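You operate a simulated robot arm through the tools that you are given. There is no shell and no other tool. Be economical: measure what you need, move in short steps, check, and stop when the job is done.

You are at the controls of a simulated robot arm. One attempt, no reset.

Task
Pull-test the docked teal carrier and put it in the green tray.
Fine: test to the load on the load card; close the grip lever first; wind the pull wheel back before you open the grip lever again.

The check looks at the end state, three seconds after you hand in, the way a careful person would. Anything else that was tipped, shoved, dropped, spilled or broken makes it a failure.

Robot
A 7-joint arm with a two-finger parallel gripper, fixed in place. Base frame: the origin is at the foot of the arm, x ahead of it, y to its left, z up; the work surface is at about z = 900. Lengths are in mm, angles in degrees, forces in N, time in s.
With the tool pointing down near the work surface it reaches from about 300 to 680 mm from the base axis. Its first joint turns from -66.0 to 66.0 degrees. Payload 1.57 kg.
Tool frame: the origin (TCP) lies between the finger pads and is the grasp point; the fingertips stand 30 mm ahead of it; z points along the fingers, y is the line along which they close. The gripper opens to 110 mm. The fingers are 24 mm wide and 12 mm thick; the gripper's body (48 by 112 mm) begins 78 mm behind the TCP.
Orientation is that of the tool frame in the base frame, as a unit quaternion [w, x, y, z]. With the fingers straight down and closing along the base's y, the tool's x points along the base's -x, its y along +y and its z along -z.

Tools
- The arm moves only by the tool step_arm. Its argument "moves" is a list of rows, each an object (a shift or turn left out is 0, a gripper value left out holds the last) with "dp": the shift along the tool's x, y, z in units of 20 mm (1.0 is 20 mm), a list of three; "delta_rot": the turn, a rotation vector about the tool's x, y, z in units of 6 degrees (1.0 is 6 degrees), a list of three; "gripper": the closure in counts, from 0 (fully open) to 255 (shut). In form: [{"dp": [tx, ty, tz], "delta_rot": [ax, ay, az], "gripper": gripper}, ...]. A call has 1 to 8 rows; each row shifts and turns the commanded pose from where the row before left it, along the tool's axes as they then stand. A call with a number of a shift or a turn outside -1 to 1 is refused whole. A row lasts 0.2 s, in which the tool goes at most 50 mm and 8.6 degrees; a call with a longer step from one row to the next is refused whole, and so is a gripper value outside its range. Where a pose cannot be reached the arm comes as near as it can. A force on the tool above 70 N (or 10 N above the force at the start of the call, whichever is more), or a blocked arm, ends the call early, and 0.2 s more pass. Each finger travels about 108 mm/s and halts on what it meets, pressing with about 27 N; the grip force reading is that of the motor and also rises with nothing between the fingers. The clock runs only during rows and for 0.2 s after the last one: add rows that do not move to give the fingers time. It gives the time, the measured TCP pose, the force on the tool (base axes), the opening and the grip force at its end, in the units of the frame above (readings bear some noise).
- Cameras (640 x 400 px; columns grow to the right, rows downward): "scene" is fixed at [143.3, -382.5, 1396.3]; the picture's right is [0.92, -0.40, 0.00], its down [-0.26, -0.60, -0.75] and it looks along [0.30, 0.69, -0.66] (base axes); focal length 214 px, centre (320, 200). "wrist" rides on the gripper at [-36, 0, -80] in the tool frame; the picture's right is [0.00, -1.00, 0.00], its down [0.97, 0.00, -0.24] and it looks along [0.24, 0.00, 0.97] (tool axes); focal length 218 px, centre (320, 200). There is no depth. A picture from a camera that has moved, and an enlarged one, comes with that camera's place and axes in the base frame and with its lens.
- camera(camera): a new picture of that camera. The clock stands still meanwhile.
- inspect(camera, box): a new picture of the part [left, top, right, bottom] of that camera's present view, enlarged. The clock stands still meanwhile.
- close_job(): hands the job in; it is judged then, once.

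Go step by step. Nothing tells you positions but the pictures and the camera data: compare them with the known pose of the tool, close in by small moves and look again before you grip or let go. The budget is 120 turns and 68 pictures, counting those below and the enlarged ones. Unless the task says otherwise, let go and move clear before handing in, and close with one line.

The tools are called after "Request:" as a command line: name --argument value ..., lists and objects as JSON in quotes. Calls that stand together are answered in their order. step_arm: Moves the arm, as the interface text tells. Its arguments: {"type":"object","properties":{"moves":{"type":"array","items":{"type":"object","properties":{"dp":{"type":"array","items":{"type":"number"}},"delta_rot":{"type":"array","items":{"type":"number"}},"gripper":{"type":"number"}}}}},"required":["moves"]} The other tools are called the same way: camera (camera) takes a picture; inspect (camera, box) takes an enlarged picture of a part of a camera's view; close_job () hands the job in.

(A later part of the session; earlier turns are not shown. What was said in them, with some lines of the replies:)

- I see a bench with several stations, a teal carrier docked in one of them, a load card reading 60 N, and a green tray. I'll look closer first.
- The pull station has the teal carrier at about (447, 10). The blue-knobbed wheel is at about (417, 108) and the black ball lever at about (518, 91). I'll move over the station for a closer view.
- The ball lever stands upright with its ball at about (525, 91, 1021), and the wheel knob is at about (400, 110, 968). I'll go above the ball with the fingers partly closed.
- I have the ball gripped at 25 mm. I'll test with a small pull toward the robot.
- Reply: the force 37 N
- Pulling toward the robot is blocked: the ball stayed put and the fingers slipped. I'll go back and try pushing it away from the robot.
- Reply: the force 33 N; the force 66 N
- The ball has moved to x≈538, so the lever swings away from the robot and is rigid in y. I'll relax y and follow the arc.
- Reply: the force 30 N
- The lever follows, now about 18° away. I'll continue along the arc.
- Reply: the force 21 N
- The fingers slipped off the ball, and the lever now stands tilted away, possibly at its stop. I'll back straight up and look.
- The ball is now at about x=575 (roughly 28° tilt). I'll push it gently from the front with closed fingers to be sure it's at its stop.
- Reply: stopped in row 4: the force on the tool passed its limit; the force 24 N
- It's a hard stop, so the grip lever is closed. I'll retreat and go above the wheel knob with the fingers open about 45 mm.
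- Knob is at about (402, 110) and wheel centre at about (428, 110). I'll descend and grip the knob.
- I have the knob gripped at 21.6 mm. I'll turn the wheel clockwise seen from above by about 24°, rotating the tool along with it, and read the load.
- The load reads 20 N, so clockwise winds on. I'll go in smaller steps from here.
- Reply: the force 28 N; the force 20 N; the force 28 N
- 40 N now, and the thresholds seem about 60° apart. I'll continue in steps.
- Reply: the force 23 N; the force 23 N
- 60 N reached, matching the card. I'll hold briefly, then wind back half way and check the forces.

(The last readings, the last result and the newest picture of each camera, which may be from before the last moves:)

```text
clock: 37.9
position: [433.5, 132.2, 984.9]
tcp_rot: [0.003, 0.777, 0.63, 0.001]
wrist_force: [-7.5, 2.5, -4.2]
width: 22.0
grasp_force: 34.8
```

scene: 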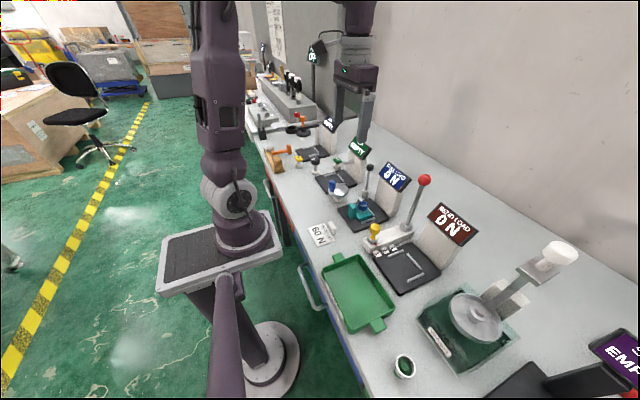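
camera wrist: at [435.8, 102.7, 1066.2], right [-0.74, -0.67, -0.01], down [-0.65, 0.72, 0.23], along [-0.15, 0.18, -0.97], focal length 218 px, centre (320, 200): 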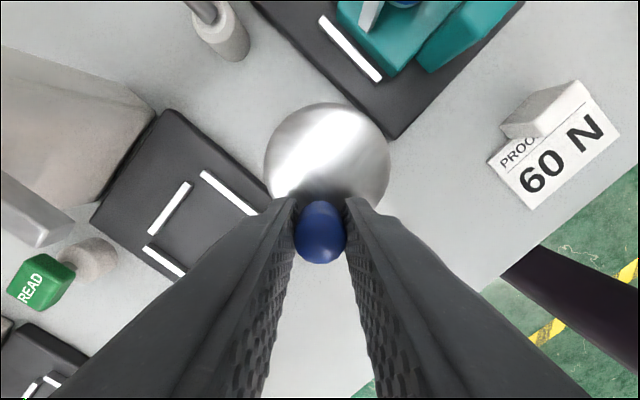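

Request:
step_arm --moves '[{"dp": [-0.007, -0.13, 0], "delta_rot": [0, 0, -1]}, {"dp": [-0.007, -0.13, 0], "delta_rot": [0, 0, -1]}, {"dp": [-0.007, -0.13, 0], "delta_rot": [0, 0, -1]}, {"dp": [-0.007, -0.13, 0], "delta_rot": [0, 0, -1]}, {"dp": [-0.007, -0.13, 0], "delta_rot": [0, 0, -1]}, {"dp": [-0.007, -0.13, 0], "delta_rot": [0, 0, -1]}, {"dp": [-0.007, -0.13, 0], "delta_rot": [0, 0, -1]}, {}]'

```text
clock: 39.7
position: [415.5, 130.6, 984.9]
tcp_rot: [0.004, 0.499, 0.867, 0.0]
wrist_force: [-1.8, 30.0, 3.0]
width: 21.9
grasp_force: 33.8
```

Request:
step_arm --moves '[{"dp": [0.1, -0.13, 0], "delta_rot": [0, 0, -1]}, {"dp": [-0.007, -0.13, 0], "delta_rot": [0, 0, -1]}, {"dp": [-0.007, -0.136, 0], "delta_rot": [0, 0, -1]}, {"dp": [-0.007, -0.136, 0], "delta_rot": [0, 0, -1]}, {"dp": [-0.007, -0.136, 0], "delta_rot": [0, 0, -1]}, {}]'

Request:
inspect --camera "scene" --box '[320, 150, 420, 250]'

Request:
camera --camera "wrist"

```text
clock: 41.1
position: [405.6, 122.1, 984.2]
tcp_rot: [0.005, 0.257, 0.966, 0.0]
wrist_force: [6.9, 7.9, 1.0]
width: 21.8
grasp_force: 34.8
```

```text
4.00 times, centred on (370, 200) of scene
camera zoom: at [143.5, -382.3, 1396.4], right [0.92, -0.4, 0.0], down [-0.26, -0.6, -0.75], along [0.3, 0.69, -0.66], focal length 858 px, centre (120, 200)
```

zoom: 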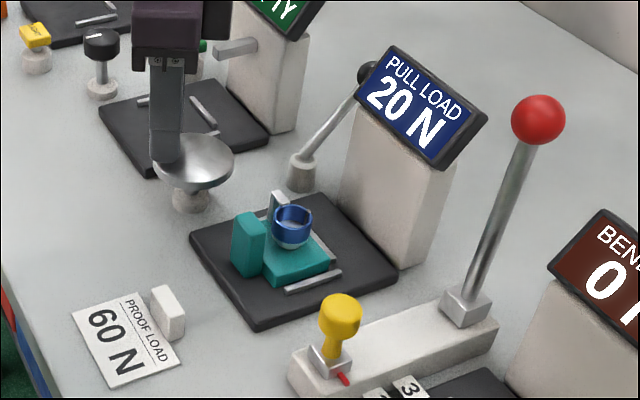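

```text
23 pictures are left
camera wrist: at [436.9, 106.4, 1066.4], right [-0.5, -0.87, 0.0], down [-0.84, 0.48, 0.23], along [-0.2, 0.12, -0.97], focal length 218 px, centre (320, 200)
```

wrist: 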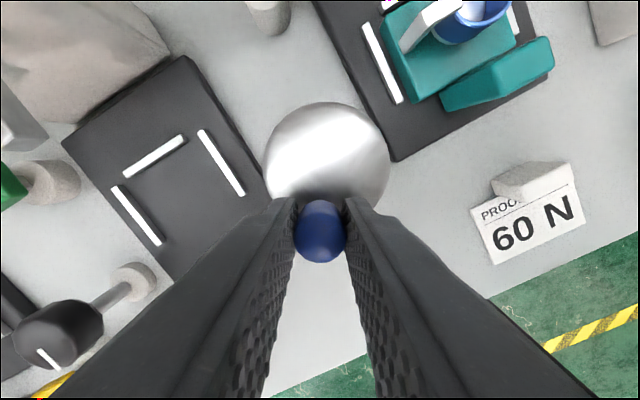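

Yaw is 30° from the start and the load reads 20 N. I'll wind the remaining 30° back to the start.

Request:
step_arm --moves '[{"dp": [0, -0.136, 0], "delta_rot": [0, 0, -1]}, {"dp": [-0.007, -0.136, 0], "delta_rot": [0, 0, -1]}, {"dp": [-0.007, -0.136, 0], "delta_rot": [0, 0, -1]}, {"dp": [-0.007, -0.136, 0], "delta_rot": [0, 0, -1]}, {"dp": [-0.007, -0.136, 0], "delta_rot": [0, 0, -1]}, {}]'

Request:
inspect --camera "scene" --box '[320, 150, 420, 250]'

```text
clock: 42.5
position: [400.2, 110.7, 985.4]
tcp_rot: [0.004, -0.001, 1.0, -0.002]
wrist_force: [-10.6, 17.3, -3.1]
width: 21.8
grasp_force: 34.8
```

```text
4.00 times, centred on (370, 200) of scene
camera zoom: at [143.0, -382.1, 1396.5], right [0.92, -0.4, 0.0], down [-0.26, -0.6, -0.75], along [0.3, 0.69, -0.66], focal length 858 px, centre (120, 200)
```

zoom: 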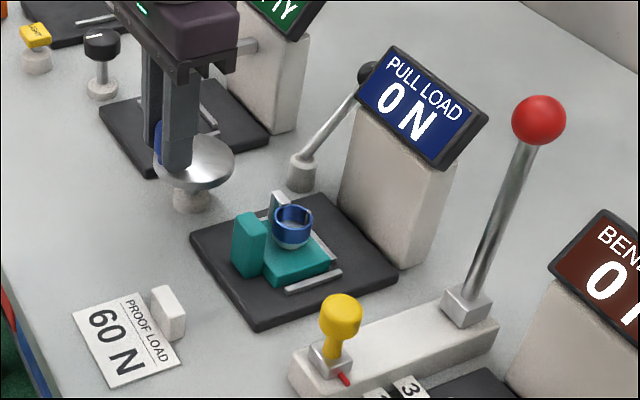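

0 N again. I'll nudge the last millimetre, release the knob and rise.

Request:
step_arm --moves '[{"dp": [0, -0.08, 0]}, {"dp": [0, 0.06, 0]}, {"gripper": 150}, {}, {"dp": [0, 0, -0.8]}, {"dp": [0, 0, -1]}, {"dp": [0, 0, -1]}, {"dp": [0, 0, -1]}]'

Request:
step_arm --moves '[{"dp": [0, 0, -1], "gripper": 255}, {"dp": [0, 0, -1]}, {"dp": [-1, 0, 0]}, {"dp": [-1, -0.2, 0]}, {"dp": [-1, -0.2, 0]}, {"dp": [-1, -0.2, 0]}, {"dp": [-1, -0.2, 0]}, {"dp": [-1, -0.1, 0]}]'

Request:
step_arm --moves '[{"dp": [-1, 0, 0]}, {"dp": [-1, 0, 0]}, {"dp": [-1, 0, 0]}, {"dp": [-1, 0, 0]}, {"dp": [-0.6, 0, 0]}, {}]'

Request:
inspect --camera "scene" --box '[320, 130, 420, 230]'

```text
clock: 44.3
position: [402.1, 108.3, 1061.2]
tcp_rot: [0.005, 0.001, 1.0, -0.002]
wrist_force: [0.1, 0.1, 0.3]
width: 45.4
grasp_force: 0.0
```

```text
clock: 46.1
position: [521.0, 91.7, 1102.2]
tcp_rot: [0.004, -0.001, 1.0, -0.002]
wrist_force: [0.0, 0.5, -0.4]
width: 0.0
grasp_force: 21.3
```

```text
clock: 47.5
position: [615.4, 91.6, 1101.9]
tcp_rot: [0.004, 0.0, 1.0, -0.002]
wrist_force: [0.3, -0.3, 0.1]
width: 0.1
grasp_force: 21.0
```

```text
4.00 times, centred on (370, 180) of scene
camera zoom: at [143.3, -382.5, 1396.3], right [0.92, -0.4, 0.0], down [-0.26, -0.6, -0.75], along [0.3, 0.69, -0.66], focal length 858 px, centre (120, 280)
```

zoom: 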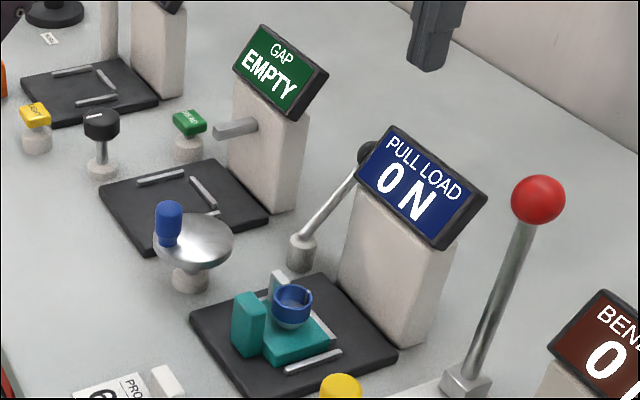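

The wheel is back and the load is 0. I'll descend behind the ball and push the lever back toward the robot.

Request:
step_arm --moves '[{"dp": [0, 0, 1]}, {"dp": [0, 0, 1]}, {"dp": [0, 0, 1]}, {"dp": [0, 0, 1]}, {}]'

Request:
step_arm --moves '[{"dp": [0.7, 0, 0]}, {"dp": [0.5, 0, 0]}, {"dp": [0.4, 0, 0]}, {"dp": [0.4, 0, -0.1]}, {"dp": [0.4, 0, -0.1]}, {"dp": [0.3, 0, -0.1]}, {}]'

Request:
inspect --camera "scene" --box '[320, 130, 420, 230]'

```text
clock: 48.7
position: [611.4, 91.2, 1022.4]
tcp_rot: [0.005, -0.001, 1.0, -0.002]
wrist_force: [-0.5, -0.5, 0.4]
width: 0.1
grasp_force: 21.6
```

```text
clock: 50.3
position: [557.8, 91.2, 1028.5]
tcp_rot: [0.004, -0.001, 1.0, -0.001]
wrist_force: [-0.1, 0.2, 0.3]
width: 0.1
grasp_force: 22.0
```

```text
4.00 times, centred on (370, 180) of scene
camera zoom: at [143.3, -382.5, 1396.3], right [0.92, -0.4, 0.0], down [-0.26, -0.6, -0.75], along [0.3, 0.69, -0.66], focal length 858 px, centre (120, 280)
```

zoom: 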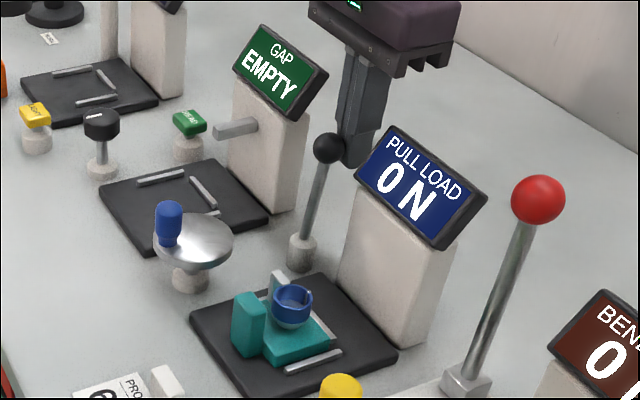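

Request:
step_arm --moves '[{"dp": [0.2, 0, 0]}, {"dp": [0.2, 0, 0]}, {"dp": [0.15, 0, 0]}, {"dp": [0.1, 0, 0]}, {}]'

```text
clock: 51.5
position: [549.2, 91.3, 1029.2]
tcp_rot: [0.008, 0.0, 1.0, -0.001]
wrist_force: [30.6, -1.0, 3.6]
width: 0.0
grasp_force: 21.1
```

The lever is back against its open stop. I'll back off, rise and move over the carrier's upright handle for a close look.

Request:
step_arm --moves '[{"dp": [-0.4, 0, 0]}, {"dp": [0, 0, -1]}, {"dp": [0, 0, -1]}, {"dp": [0, 0, -1]}, {"dp": [0.5, 0, -1]}, {"dp": [1, -0.5, 0]}, {"dp": [1, -0.5, 0]}, {"dp": [1, -0.5, 0]}]'

Request:
step_arm --moves '[{"dp": [1, -0.6, 0], "gripper": 100}, {"dp": [1, -0.6, 0]}, {"dp": [1, -0.6, 0]}, {"dp": [0.5, -0.6, 0]}, {}]'

Request:
camera --camera "wrist"

Request:
inspect --camera "scene" --box '[320, 180, 400, 260]'

```text
clock: 53.3
position: [483.5, 62.2, 1106.9]
tcp_rot: [0.004, 0.001, 1.0, -0.001]
wrist_force: [-0.8, -0.2, 0.1]
width: 0.2
grasp_force: 21.2
```

```text
clock: 54.5
position: [411.8, 14.4, 1107.2]
tcp_rot: [0.004, 0.0, 1.0, -0.002]
wrist_force: [0.4, 0.1, -0.9]
width: 66.8
grasp_force: 0.1
```

```text
19 pictures are left
camera wrist: at [448.0, 15.5, 1188.9], right [0.0, -1.0, 0.0], down [-0.97, 0.0, 0.23], along [-0.23, 0.0, -0.97], focal length 218 px, centre (320, 200)
```

wrist: 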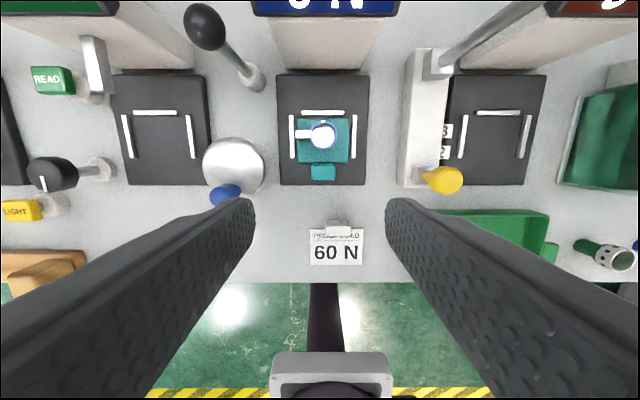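

```text
5.00 times, centred on (360, 220) of scene
camera zoom: at [143.3, -382.6, 1396.3], right [0.92, -0.4, 0.0], down [-0.26, -0.6, -0.75], along [0.3, 0.69, -0.66], focal length 1072 px, centre (120, 100)
```

zoom: 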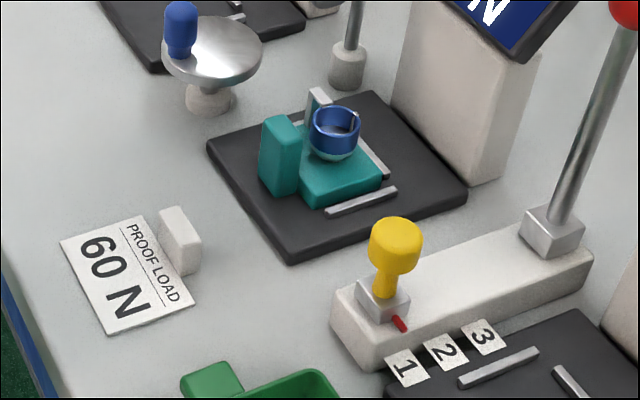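

Request:
step_arm --moves '[{"dp": [0, 0, 0.8]}, {"dp": [0, 0, 0.8]}, {"dp": [0, 0, 0.8]}, {}]'

Request:
inspect --camera "wrist" --box '[240, 80, 400, 240]'

```text
clock: 55.5
position: [412.8, 14.0, 1059.0]
tcp_rot: [0.005, -0.001, 1.0, -0.001]
wrist_force: [0.2, 0.0, -0.3]
width: 67.3
grasp_force: 0.1
```

```text
2.50 times, centred on (320, 160) of wrist
camera zoom: at [449.1, 15.7, 1140.2], right [0.0, -1.0, 0.0], down [-0.97, 0.0, 0.23], along [-0.23, 0.0, -0.97], focal length 546 px, centre (320, 300)
```

zoom: 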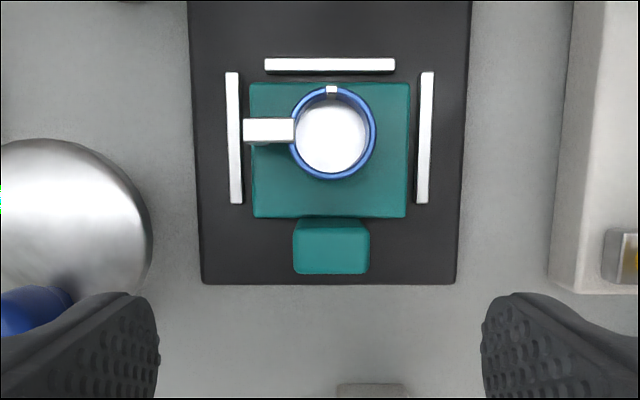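

The handle is about 25 mm wide (y) and 15 mm deep at about (423.5, 12), top z≈963. I'll descend around it with a 42 mm opening.

Request:
step_arm --moves '[{"dp": [-0.53, -0.1, 0.7], "gripper": 158}, {"dp": [0, 0, 0.8]}, {"dp": [0, 0, 0.8]}, {"dp": [0, 0, 0.8]}, {"dp": [0, 0, 0.6]}, {}]'

Request:
camera --camera "wrist"

Request:
inspect --camera "scene" --box '[320, 170, 400, 250]'

```text
clock: 56.9
position: [426.0, 12.8, 984.6]
tcp_rot: [0.004, 0.001, 1.0, -0.002]
wrist_force: [-0.5, 0.8, -1.1]
width: 41.8
grasp_force: 0.1
```

```text
16 pictures are left
camera wrist: at [461.1, 13.7, 1066.4], right [0.0, -1.0, 0.0], down [-0.97, 0.0, 0.23], along [-0.23, 0.0, -0.97], focal length 218 px, centre (320, 200)
```

wrist: 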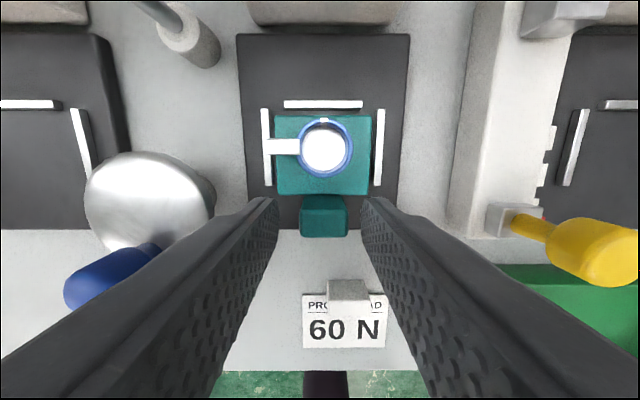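

```text
5.00 times, centred on (360, 210) of scene
camera zoom: at [143.3, -382.5, 1396.3], right [0.92, -0.4, 0.0], down [-0.26, -0.6, -0.75], along [0.3, 0.69, -0.66], focal length 1072 px, centre (120, 150)
```

zoom: 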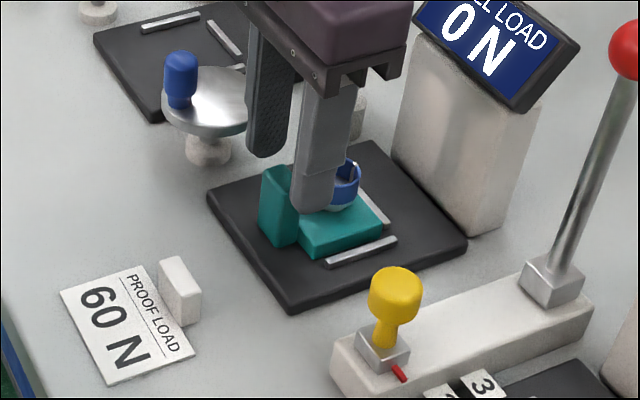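

Request:
step_arm --moves '[{"dp": [0.09, -0.05, 0.6]}, {"dp": [0, 0, 0.5]}, {}, {"gripper": 255}, {}, {}]'

Request:
inspect --camera "scene" --box '[320, 170, 400, 250]'

```text
clock: 58.3
position: [425.2, 10.0, 963.7]
tcp_rot: [0.004, 0.0, 1.0, -0.001]
wrist_force: [0.3, 0.6, 0.2]
width: 25.7
grasp_force: 27.2
```

```text
5.00 times, centred on (360, 210) of scene
camera zoom: at [143.3, -382.5, 1396.3], right [0.92, -0.4, 0.0], down [-0.26, -0.6, -0.75], along [0.3, 0.69, -0.66], focal length 1072 px, centre (120, 150)
```

zoom: 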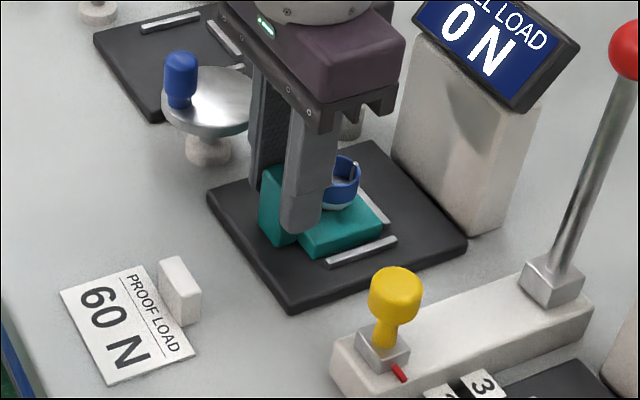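

I have the handle gripped at 25.7 mm. I'll lift slowly by 10 mm and look.

Request:
step_arm --moves '[{"dp": [0, 0, -0.15]}, {"dp": [0, 0, -0.15]}, {"dp": [0, 0, -0.2]}, {}]'

Request:
inspect --camera "scene" --box '[320, 170, 400, 250]'

```text
clock: 59.3
position: [423.3, 10.6, 973.0]
tcp_rot: [0.004, -0.001, 1.0, -0.001]
wrist_force: [-0.8, -0.3, -1.5]
width: 25.3
grasp_force: 26.7
```

```text
5.00 times, centred on (360, 210) of scene
camera zoom: at [143.3, -382.5, 1396.3], right [0.92, -0.4, 0.0], down [-0.26, -0.6, -0.75], along [0.3, 0.69, -0.66], focal length 1072 px, centre (120, 150)
```

zoom: 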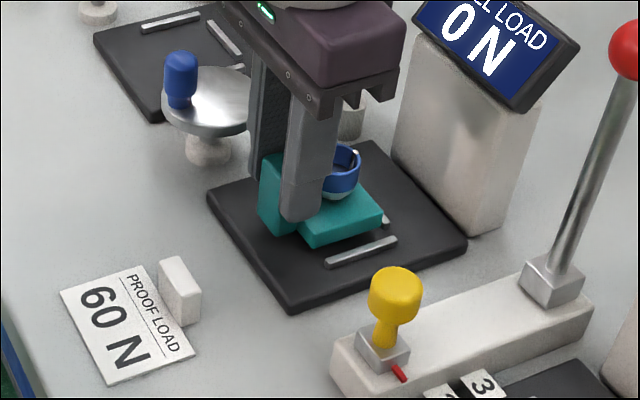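

It's lifted free and level. I'll raise it, bring it toward the robot clear of the yellow knob, then move right above the tray.

Request:
step_arm --moves '[{"dp": [0, 0, -0.5]}, {"dp": [0, 0, -0.8]}, {"dp": [0, 0, -0.8]}, {"dp": [0, 0, -0.8]}, {"dp": [0, 0, -0.8]}, {"dp": [0, 0, -0.8]}, {"dp": [0, 0, -0.5]}, {}]'

Request:
step_arm --moves '[{"dp": [0.5, 0, 0]}, {"dp": [0.9, 0, 0]}, {"dp": [0.9, 0, 0]}, {"dp": [0.9, 0, 0]}, {"dp": [0.9, 0, 0]}, {"dp": [0.9, 0, 0]}, {"dp": [0.5, -0.3, 0]}, {"dp": [0.2, -0.6, 0]}]'

Request:
step_arm --moves '[{"dp": [0, -0.8, 0]}, {"dp": [0, -0.9, 0]}, {"dp": [0, -0.9, 0]}, {"dp": [0, -0.9, 0]}, {"dp": [0, -0.9, 0]}, {"dp": [0, -0.9, 0]}, {"dp": [0, -0.9, 0]}, {"dp": [0, -0.5, 0]}]'

Request:
camera --camera "wrist"

Request:
camera --camera "scene"

```text
clock: 61.1
position: [422.3, 11.4, 1072.8]
tcp_rot: [0.004, -0.001, 1.0, -0.002]
wrist_force: [-0.4, 0.4, -1.8]
width: 25.4
grasp_force: 26.6
```

```text
clock: 62.9
position: [308.2, -7.9, 1073.0]
tcp_rot: [0.004, 0.0, 1.0, -0.002]
wrist_force: [0.0, 0.3, -0.9]
width: 25.3
grasp_force: 26.3
```

```text
clock: 64.7
position: [308.1, -143.2, 1073.0]
tcp_rot: [0.005, 0.0, 1.0, -0.001]
wrist_force: [0.2, 1.0, -1.3]
width: 25.6
grasp_force: 27.4
```

```text
12 pictures are left
camera wrist: at [344.2, -140.2, 1153.9], right [0.0, -1.0, 0.0], down [-0.97, 0.0, 0.23], along [-0.23, 0.0, -0.97], focal length 218 px, centre (320, 200)
```

wrist: 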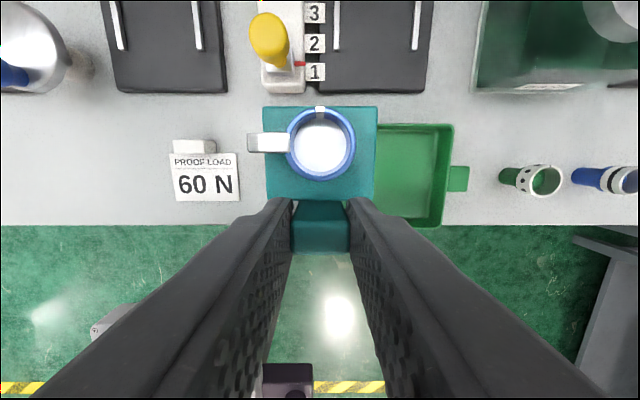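

```text
11 pictures are left
```

scene: 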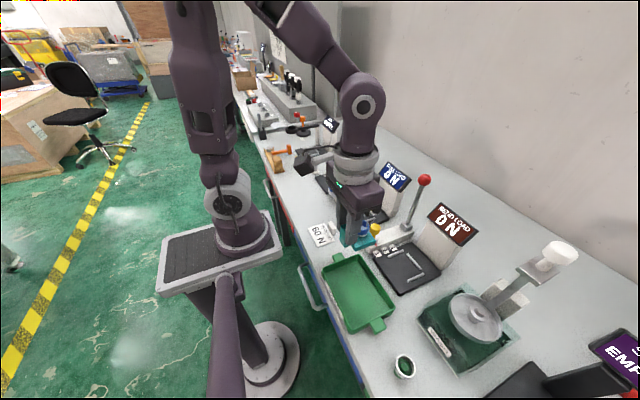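

The tray centre is at about (312, -200) with clear floor. I'll move so the carrier centres there, then lower partway.

Request:
step_arm --moves '[{"dp": [0.3, -0.7, 0]}, {"dp": [0.3, -0.8, 0]}, {"dp": [0.3, -0.8, 0]}, {"dp": [0, -0.55, 0]}, {"dp": [0, 0, 0.7]}, {"dp": [0, 0, 0.8]}, {"dp": [0, 0, 0.5]}, {}]'

Request:
camera --camera "wrist"

Request:
inspect --camera "scene" --box '[300, 220, 420, 340]'

```text
clock: 66.5
position: [290.6, -198.4, 1033.4]
tcp_rot: [0.004, 0.001, 1.0, -0.002]
wrist_force: [-0.2, -0.4, -2.0]
width: 25.5
grasp_force: 27.0
```

```text
10 pictures are left
camera wrist: at [327.3, -196.4, 1113.7], right [0.0, -1.0, 0.0], down [-0.97, 0.0, 0.23], along [-0.23, 0.0, -0.97], focal length 218 px, centre (320, 200)
```

wrist: 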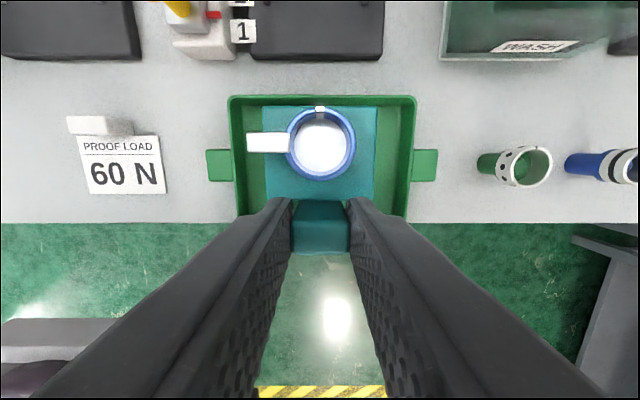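

```text
3.33 times, centred on (360, 280) of scene
camera zoom: at [143.3, -382.6, 1396.3], right [0.92, -0.4, 0.0], down [-0.26, -0.6, -0.75], along [0.3, 0.69, -0.66], focal length 715 px, centre (187, -67)
```

zoom: 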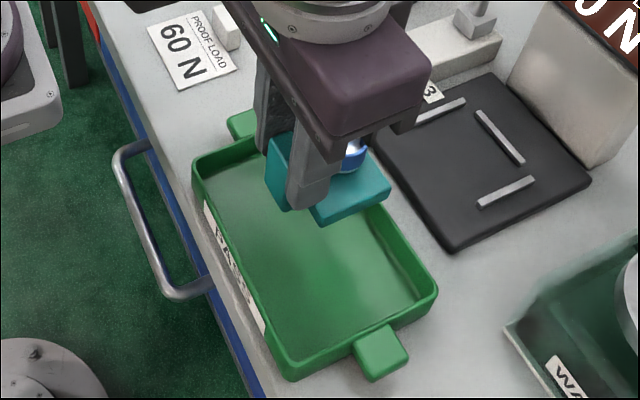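

The carrier is centred over the tray. I'll lower gently to contact.

Request:
step_arm --moves '[{"dp": [0, 0, 0.7]}, {"dp": [0, 0, 0.7]}, {"dp": [0, 0, 0.7]}, {"dp": [0, 0, 0.6]}, {"dp": [0, 0, 0.2]}, {}]'

Request:
step_arm --moves '[{"dp": [0, 0, 0.15]}, {"dp": [0, 0, 0.15]}, {}]'

Request:
inspect --camera "scene" --box '[300, 220, 420, 340]'

```text
clock: 67.9
position: [291.2, -197.9, 974.6]
tcp_rot: [0.004, 0.001, 1.0, -0.001]
wrist_force: [0.1, 0.6, -1.7]
width: 25.5
grasp_force: 27.1
```

```text
clock: 68.7
position: [291.4, -199.4, 967.7]
tcp_rot: [0.003, 0.0, 1.0, -0.002]
wrist_force: [-0.9, 0.5, -1.4]
width: 25.6
grasp_force: 26.6
```

```text
3.33 times, centred on (360, 280) of scene
camera zoom: at [143.3, -382.6, 1396.3], right [0.92, -0.4, 0.0], down [-0.26, -0.6, -0.75], along [0.3, 0.69, -0.66], focal length 715 px, centre (187, -67)
```

zoom: 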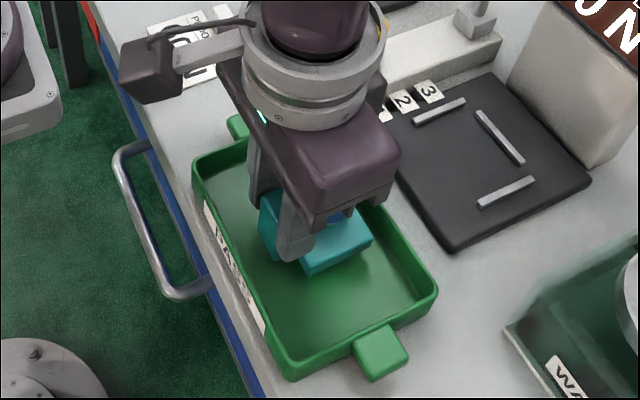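

Request:
step_arm --moves '[{"dp": [0, 0, 0.15]}, {"dp": [0, 0, 0.1]}, {}]'

Request:
step_arm --moves '[{"dp": [0, 0, 0.1]}, {"dp": [0, 0, 0.1]}, {}]'

```text
clock: 69.5
position: [290.3, -198.6, 963.5]
tcp_rot: [0.005, 0.001, 1.0, -0.002]
wrist_force: [1.1, 0.2, -1.3]
width: 25.2
grasp_force: 26.5
```

```text
clock: 70.3
position: [292.3, -198.3, 959.9]
tcp_rot: [0.004, 0.0, 1.0, -0.002]
wrist_force: [0.0, -0.1, -1.5]
width: 25.3
grasp_force: 27.4
```

Request:
step_arm --moves '[{"dp": [0, 0, 0.07]}, {"dp": [0, 0, 0.07]}, {}]'

Request:
step_arm --moves '[{"dp": [0, 0, 0.07]}, {"dp": [0, 0, 0.07]}, {}]'

```text
clock: 71.1
position: [291.7, -198.4, 959.5]
tcp_rot: [0.004, 0.0, 1.0, -0.002]
wrist_force: [-0.2, 0.0, -0.7]
width: 25.4
grasp_force: 27.5
```

```text
clock: 71.9
position: [292.0, -199.0, 954.3]
tcp_rot: [0.005, 0.0, 1.0, -0.002]
wrist_force: [-4.4, 0.1, 21.6]
width: 25.5
grasp_force: 26.8
```

Contact: the force is now upward. I'll ease off slightly, open and rise.

Request:
step_arm --moves '[{"dp": [0, 0, -0.08]}, {"gripper": 235}, {"gripper": 200}, {"gripper": 140}, {}, {"dp": [0, 0, -0.5]}, {"dp": [0, 0, -1]}, {"dp": [0, 0, -1]}]'

Request:
step_arm --moves '[{"dp": [0, 0, -1]}, {"dp": [0, 0, -1]}, {"dp": [0, 0, -1]}, {"dp": [0, 0, -1]}, {"dp": [0, 0.8, -1]}, {"dp": [0, 1, 0]}, {"dp": [0, 1, 0]}, {"dp": [0, 1, 0]}]'

Request:
camera --camera "wrist"

Request:
camera --camera "scene"

```text
clock: 73.7
position: [293.1, -196.9, 1005.8]
tcp_rot: [0.003, 0.0, 1.0, -0.001]
wrist_force: [0.7, -0.2, 1.0]
width: 49.5
grasp_force: 0.1
```

```text
clock: 75.5
position: [289.8, -120.4, 1106.0]
tcp_rot: [0.005, 0.0, 1.0, -0.002]
wrist_force: [-0.3, 0.0, 0.3]
width: 49.7
grasp_force: 0.0
```

```text
7 pictures are left
camera wrist: at [326.2, -119.6, 1186.8], right [0.0, -1.0, 0.0], down [-0.97, 0.0, 0.23], along [-0.23, 0.0, -0.97], focal length 218 px, centre (320, 200)
```

wrist: 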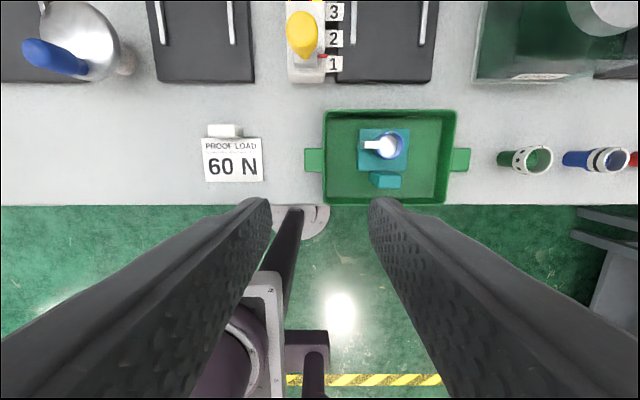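

```text
6 pictures are left
```

scene: 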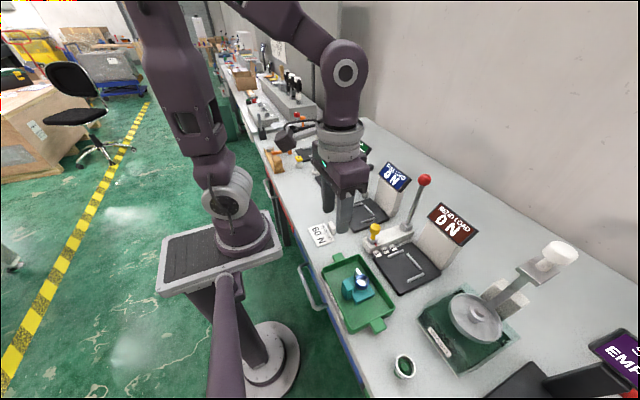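

The carrier sits upright in the green tray, the station reads 0 N and the arm is clear. I'm handing in.

Request:
close_job

```text
The job is handed in.
```

I pull-tested the teal carrier to 60 N, the load on the card, and it's now standing upright in the green tray. I closed the grip lever first, then wound the wheel back until the display read 0 N before opening the lever again. The arm is clear, and I saw nothing else disturbed in the last pictures.
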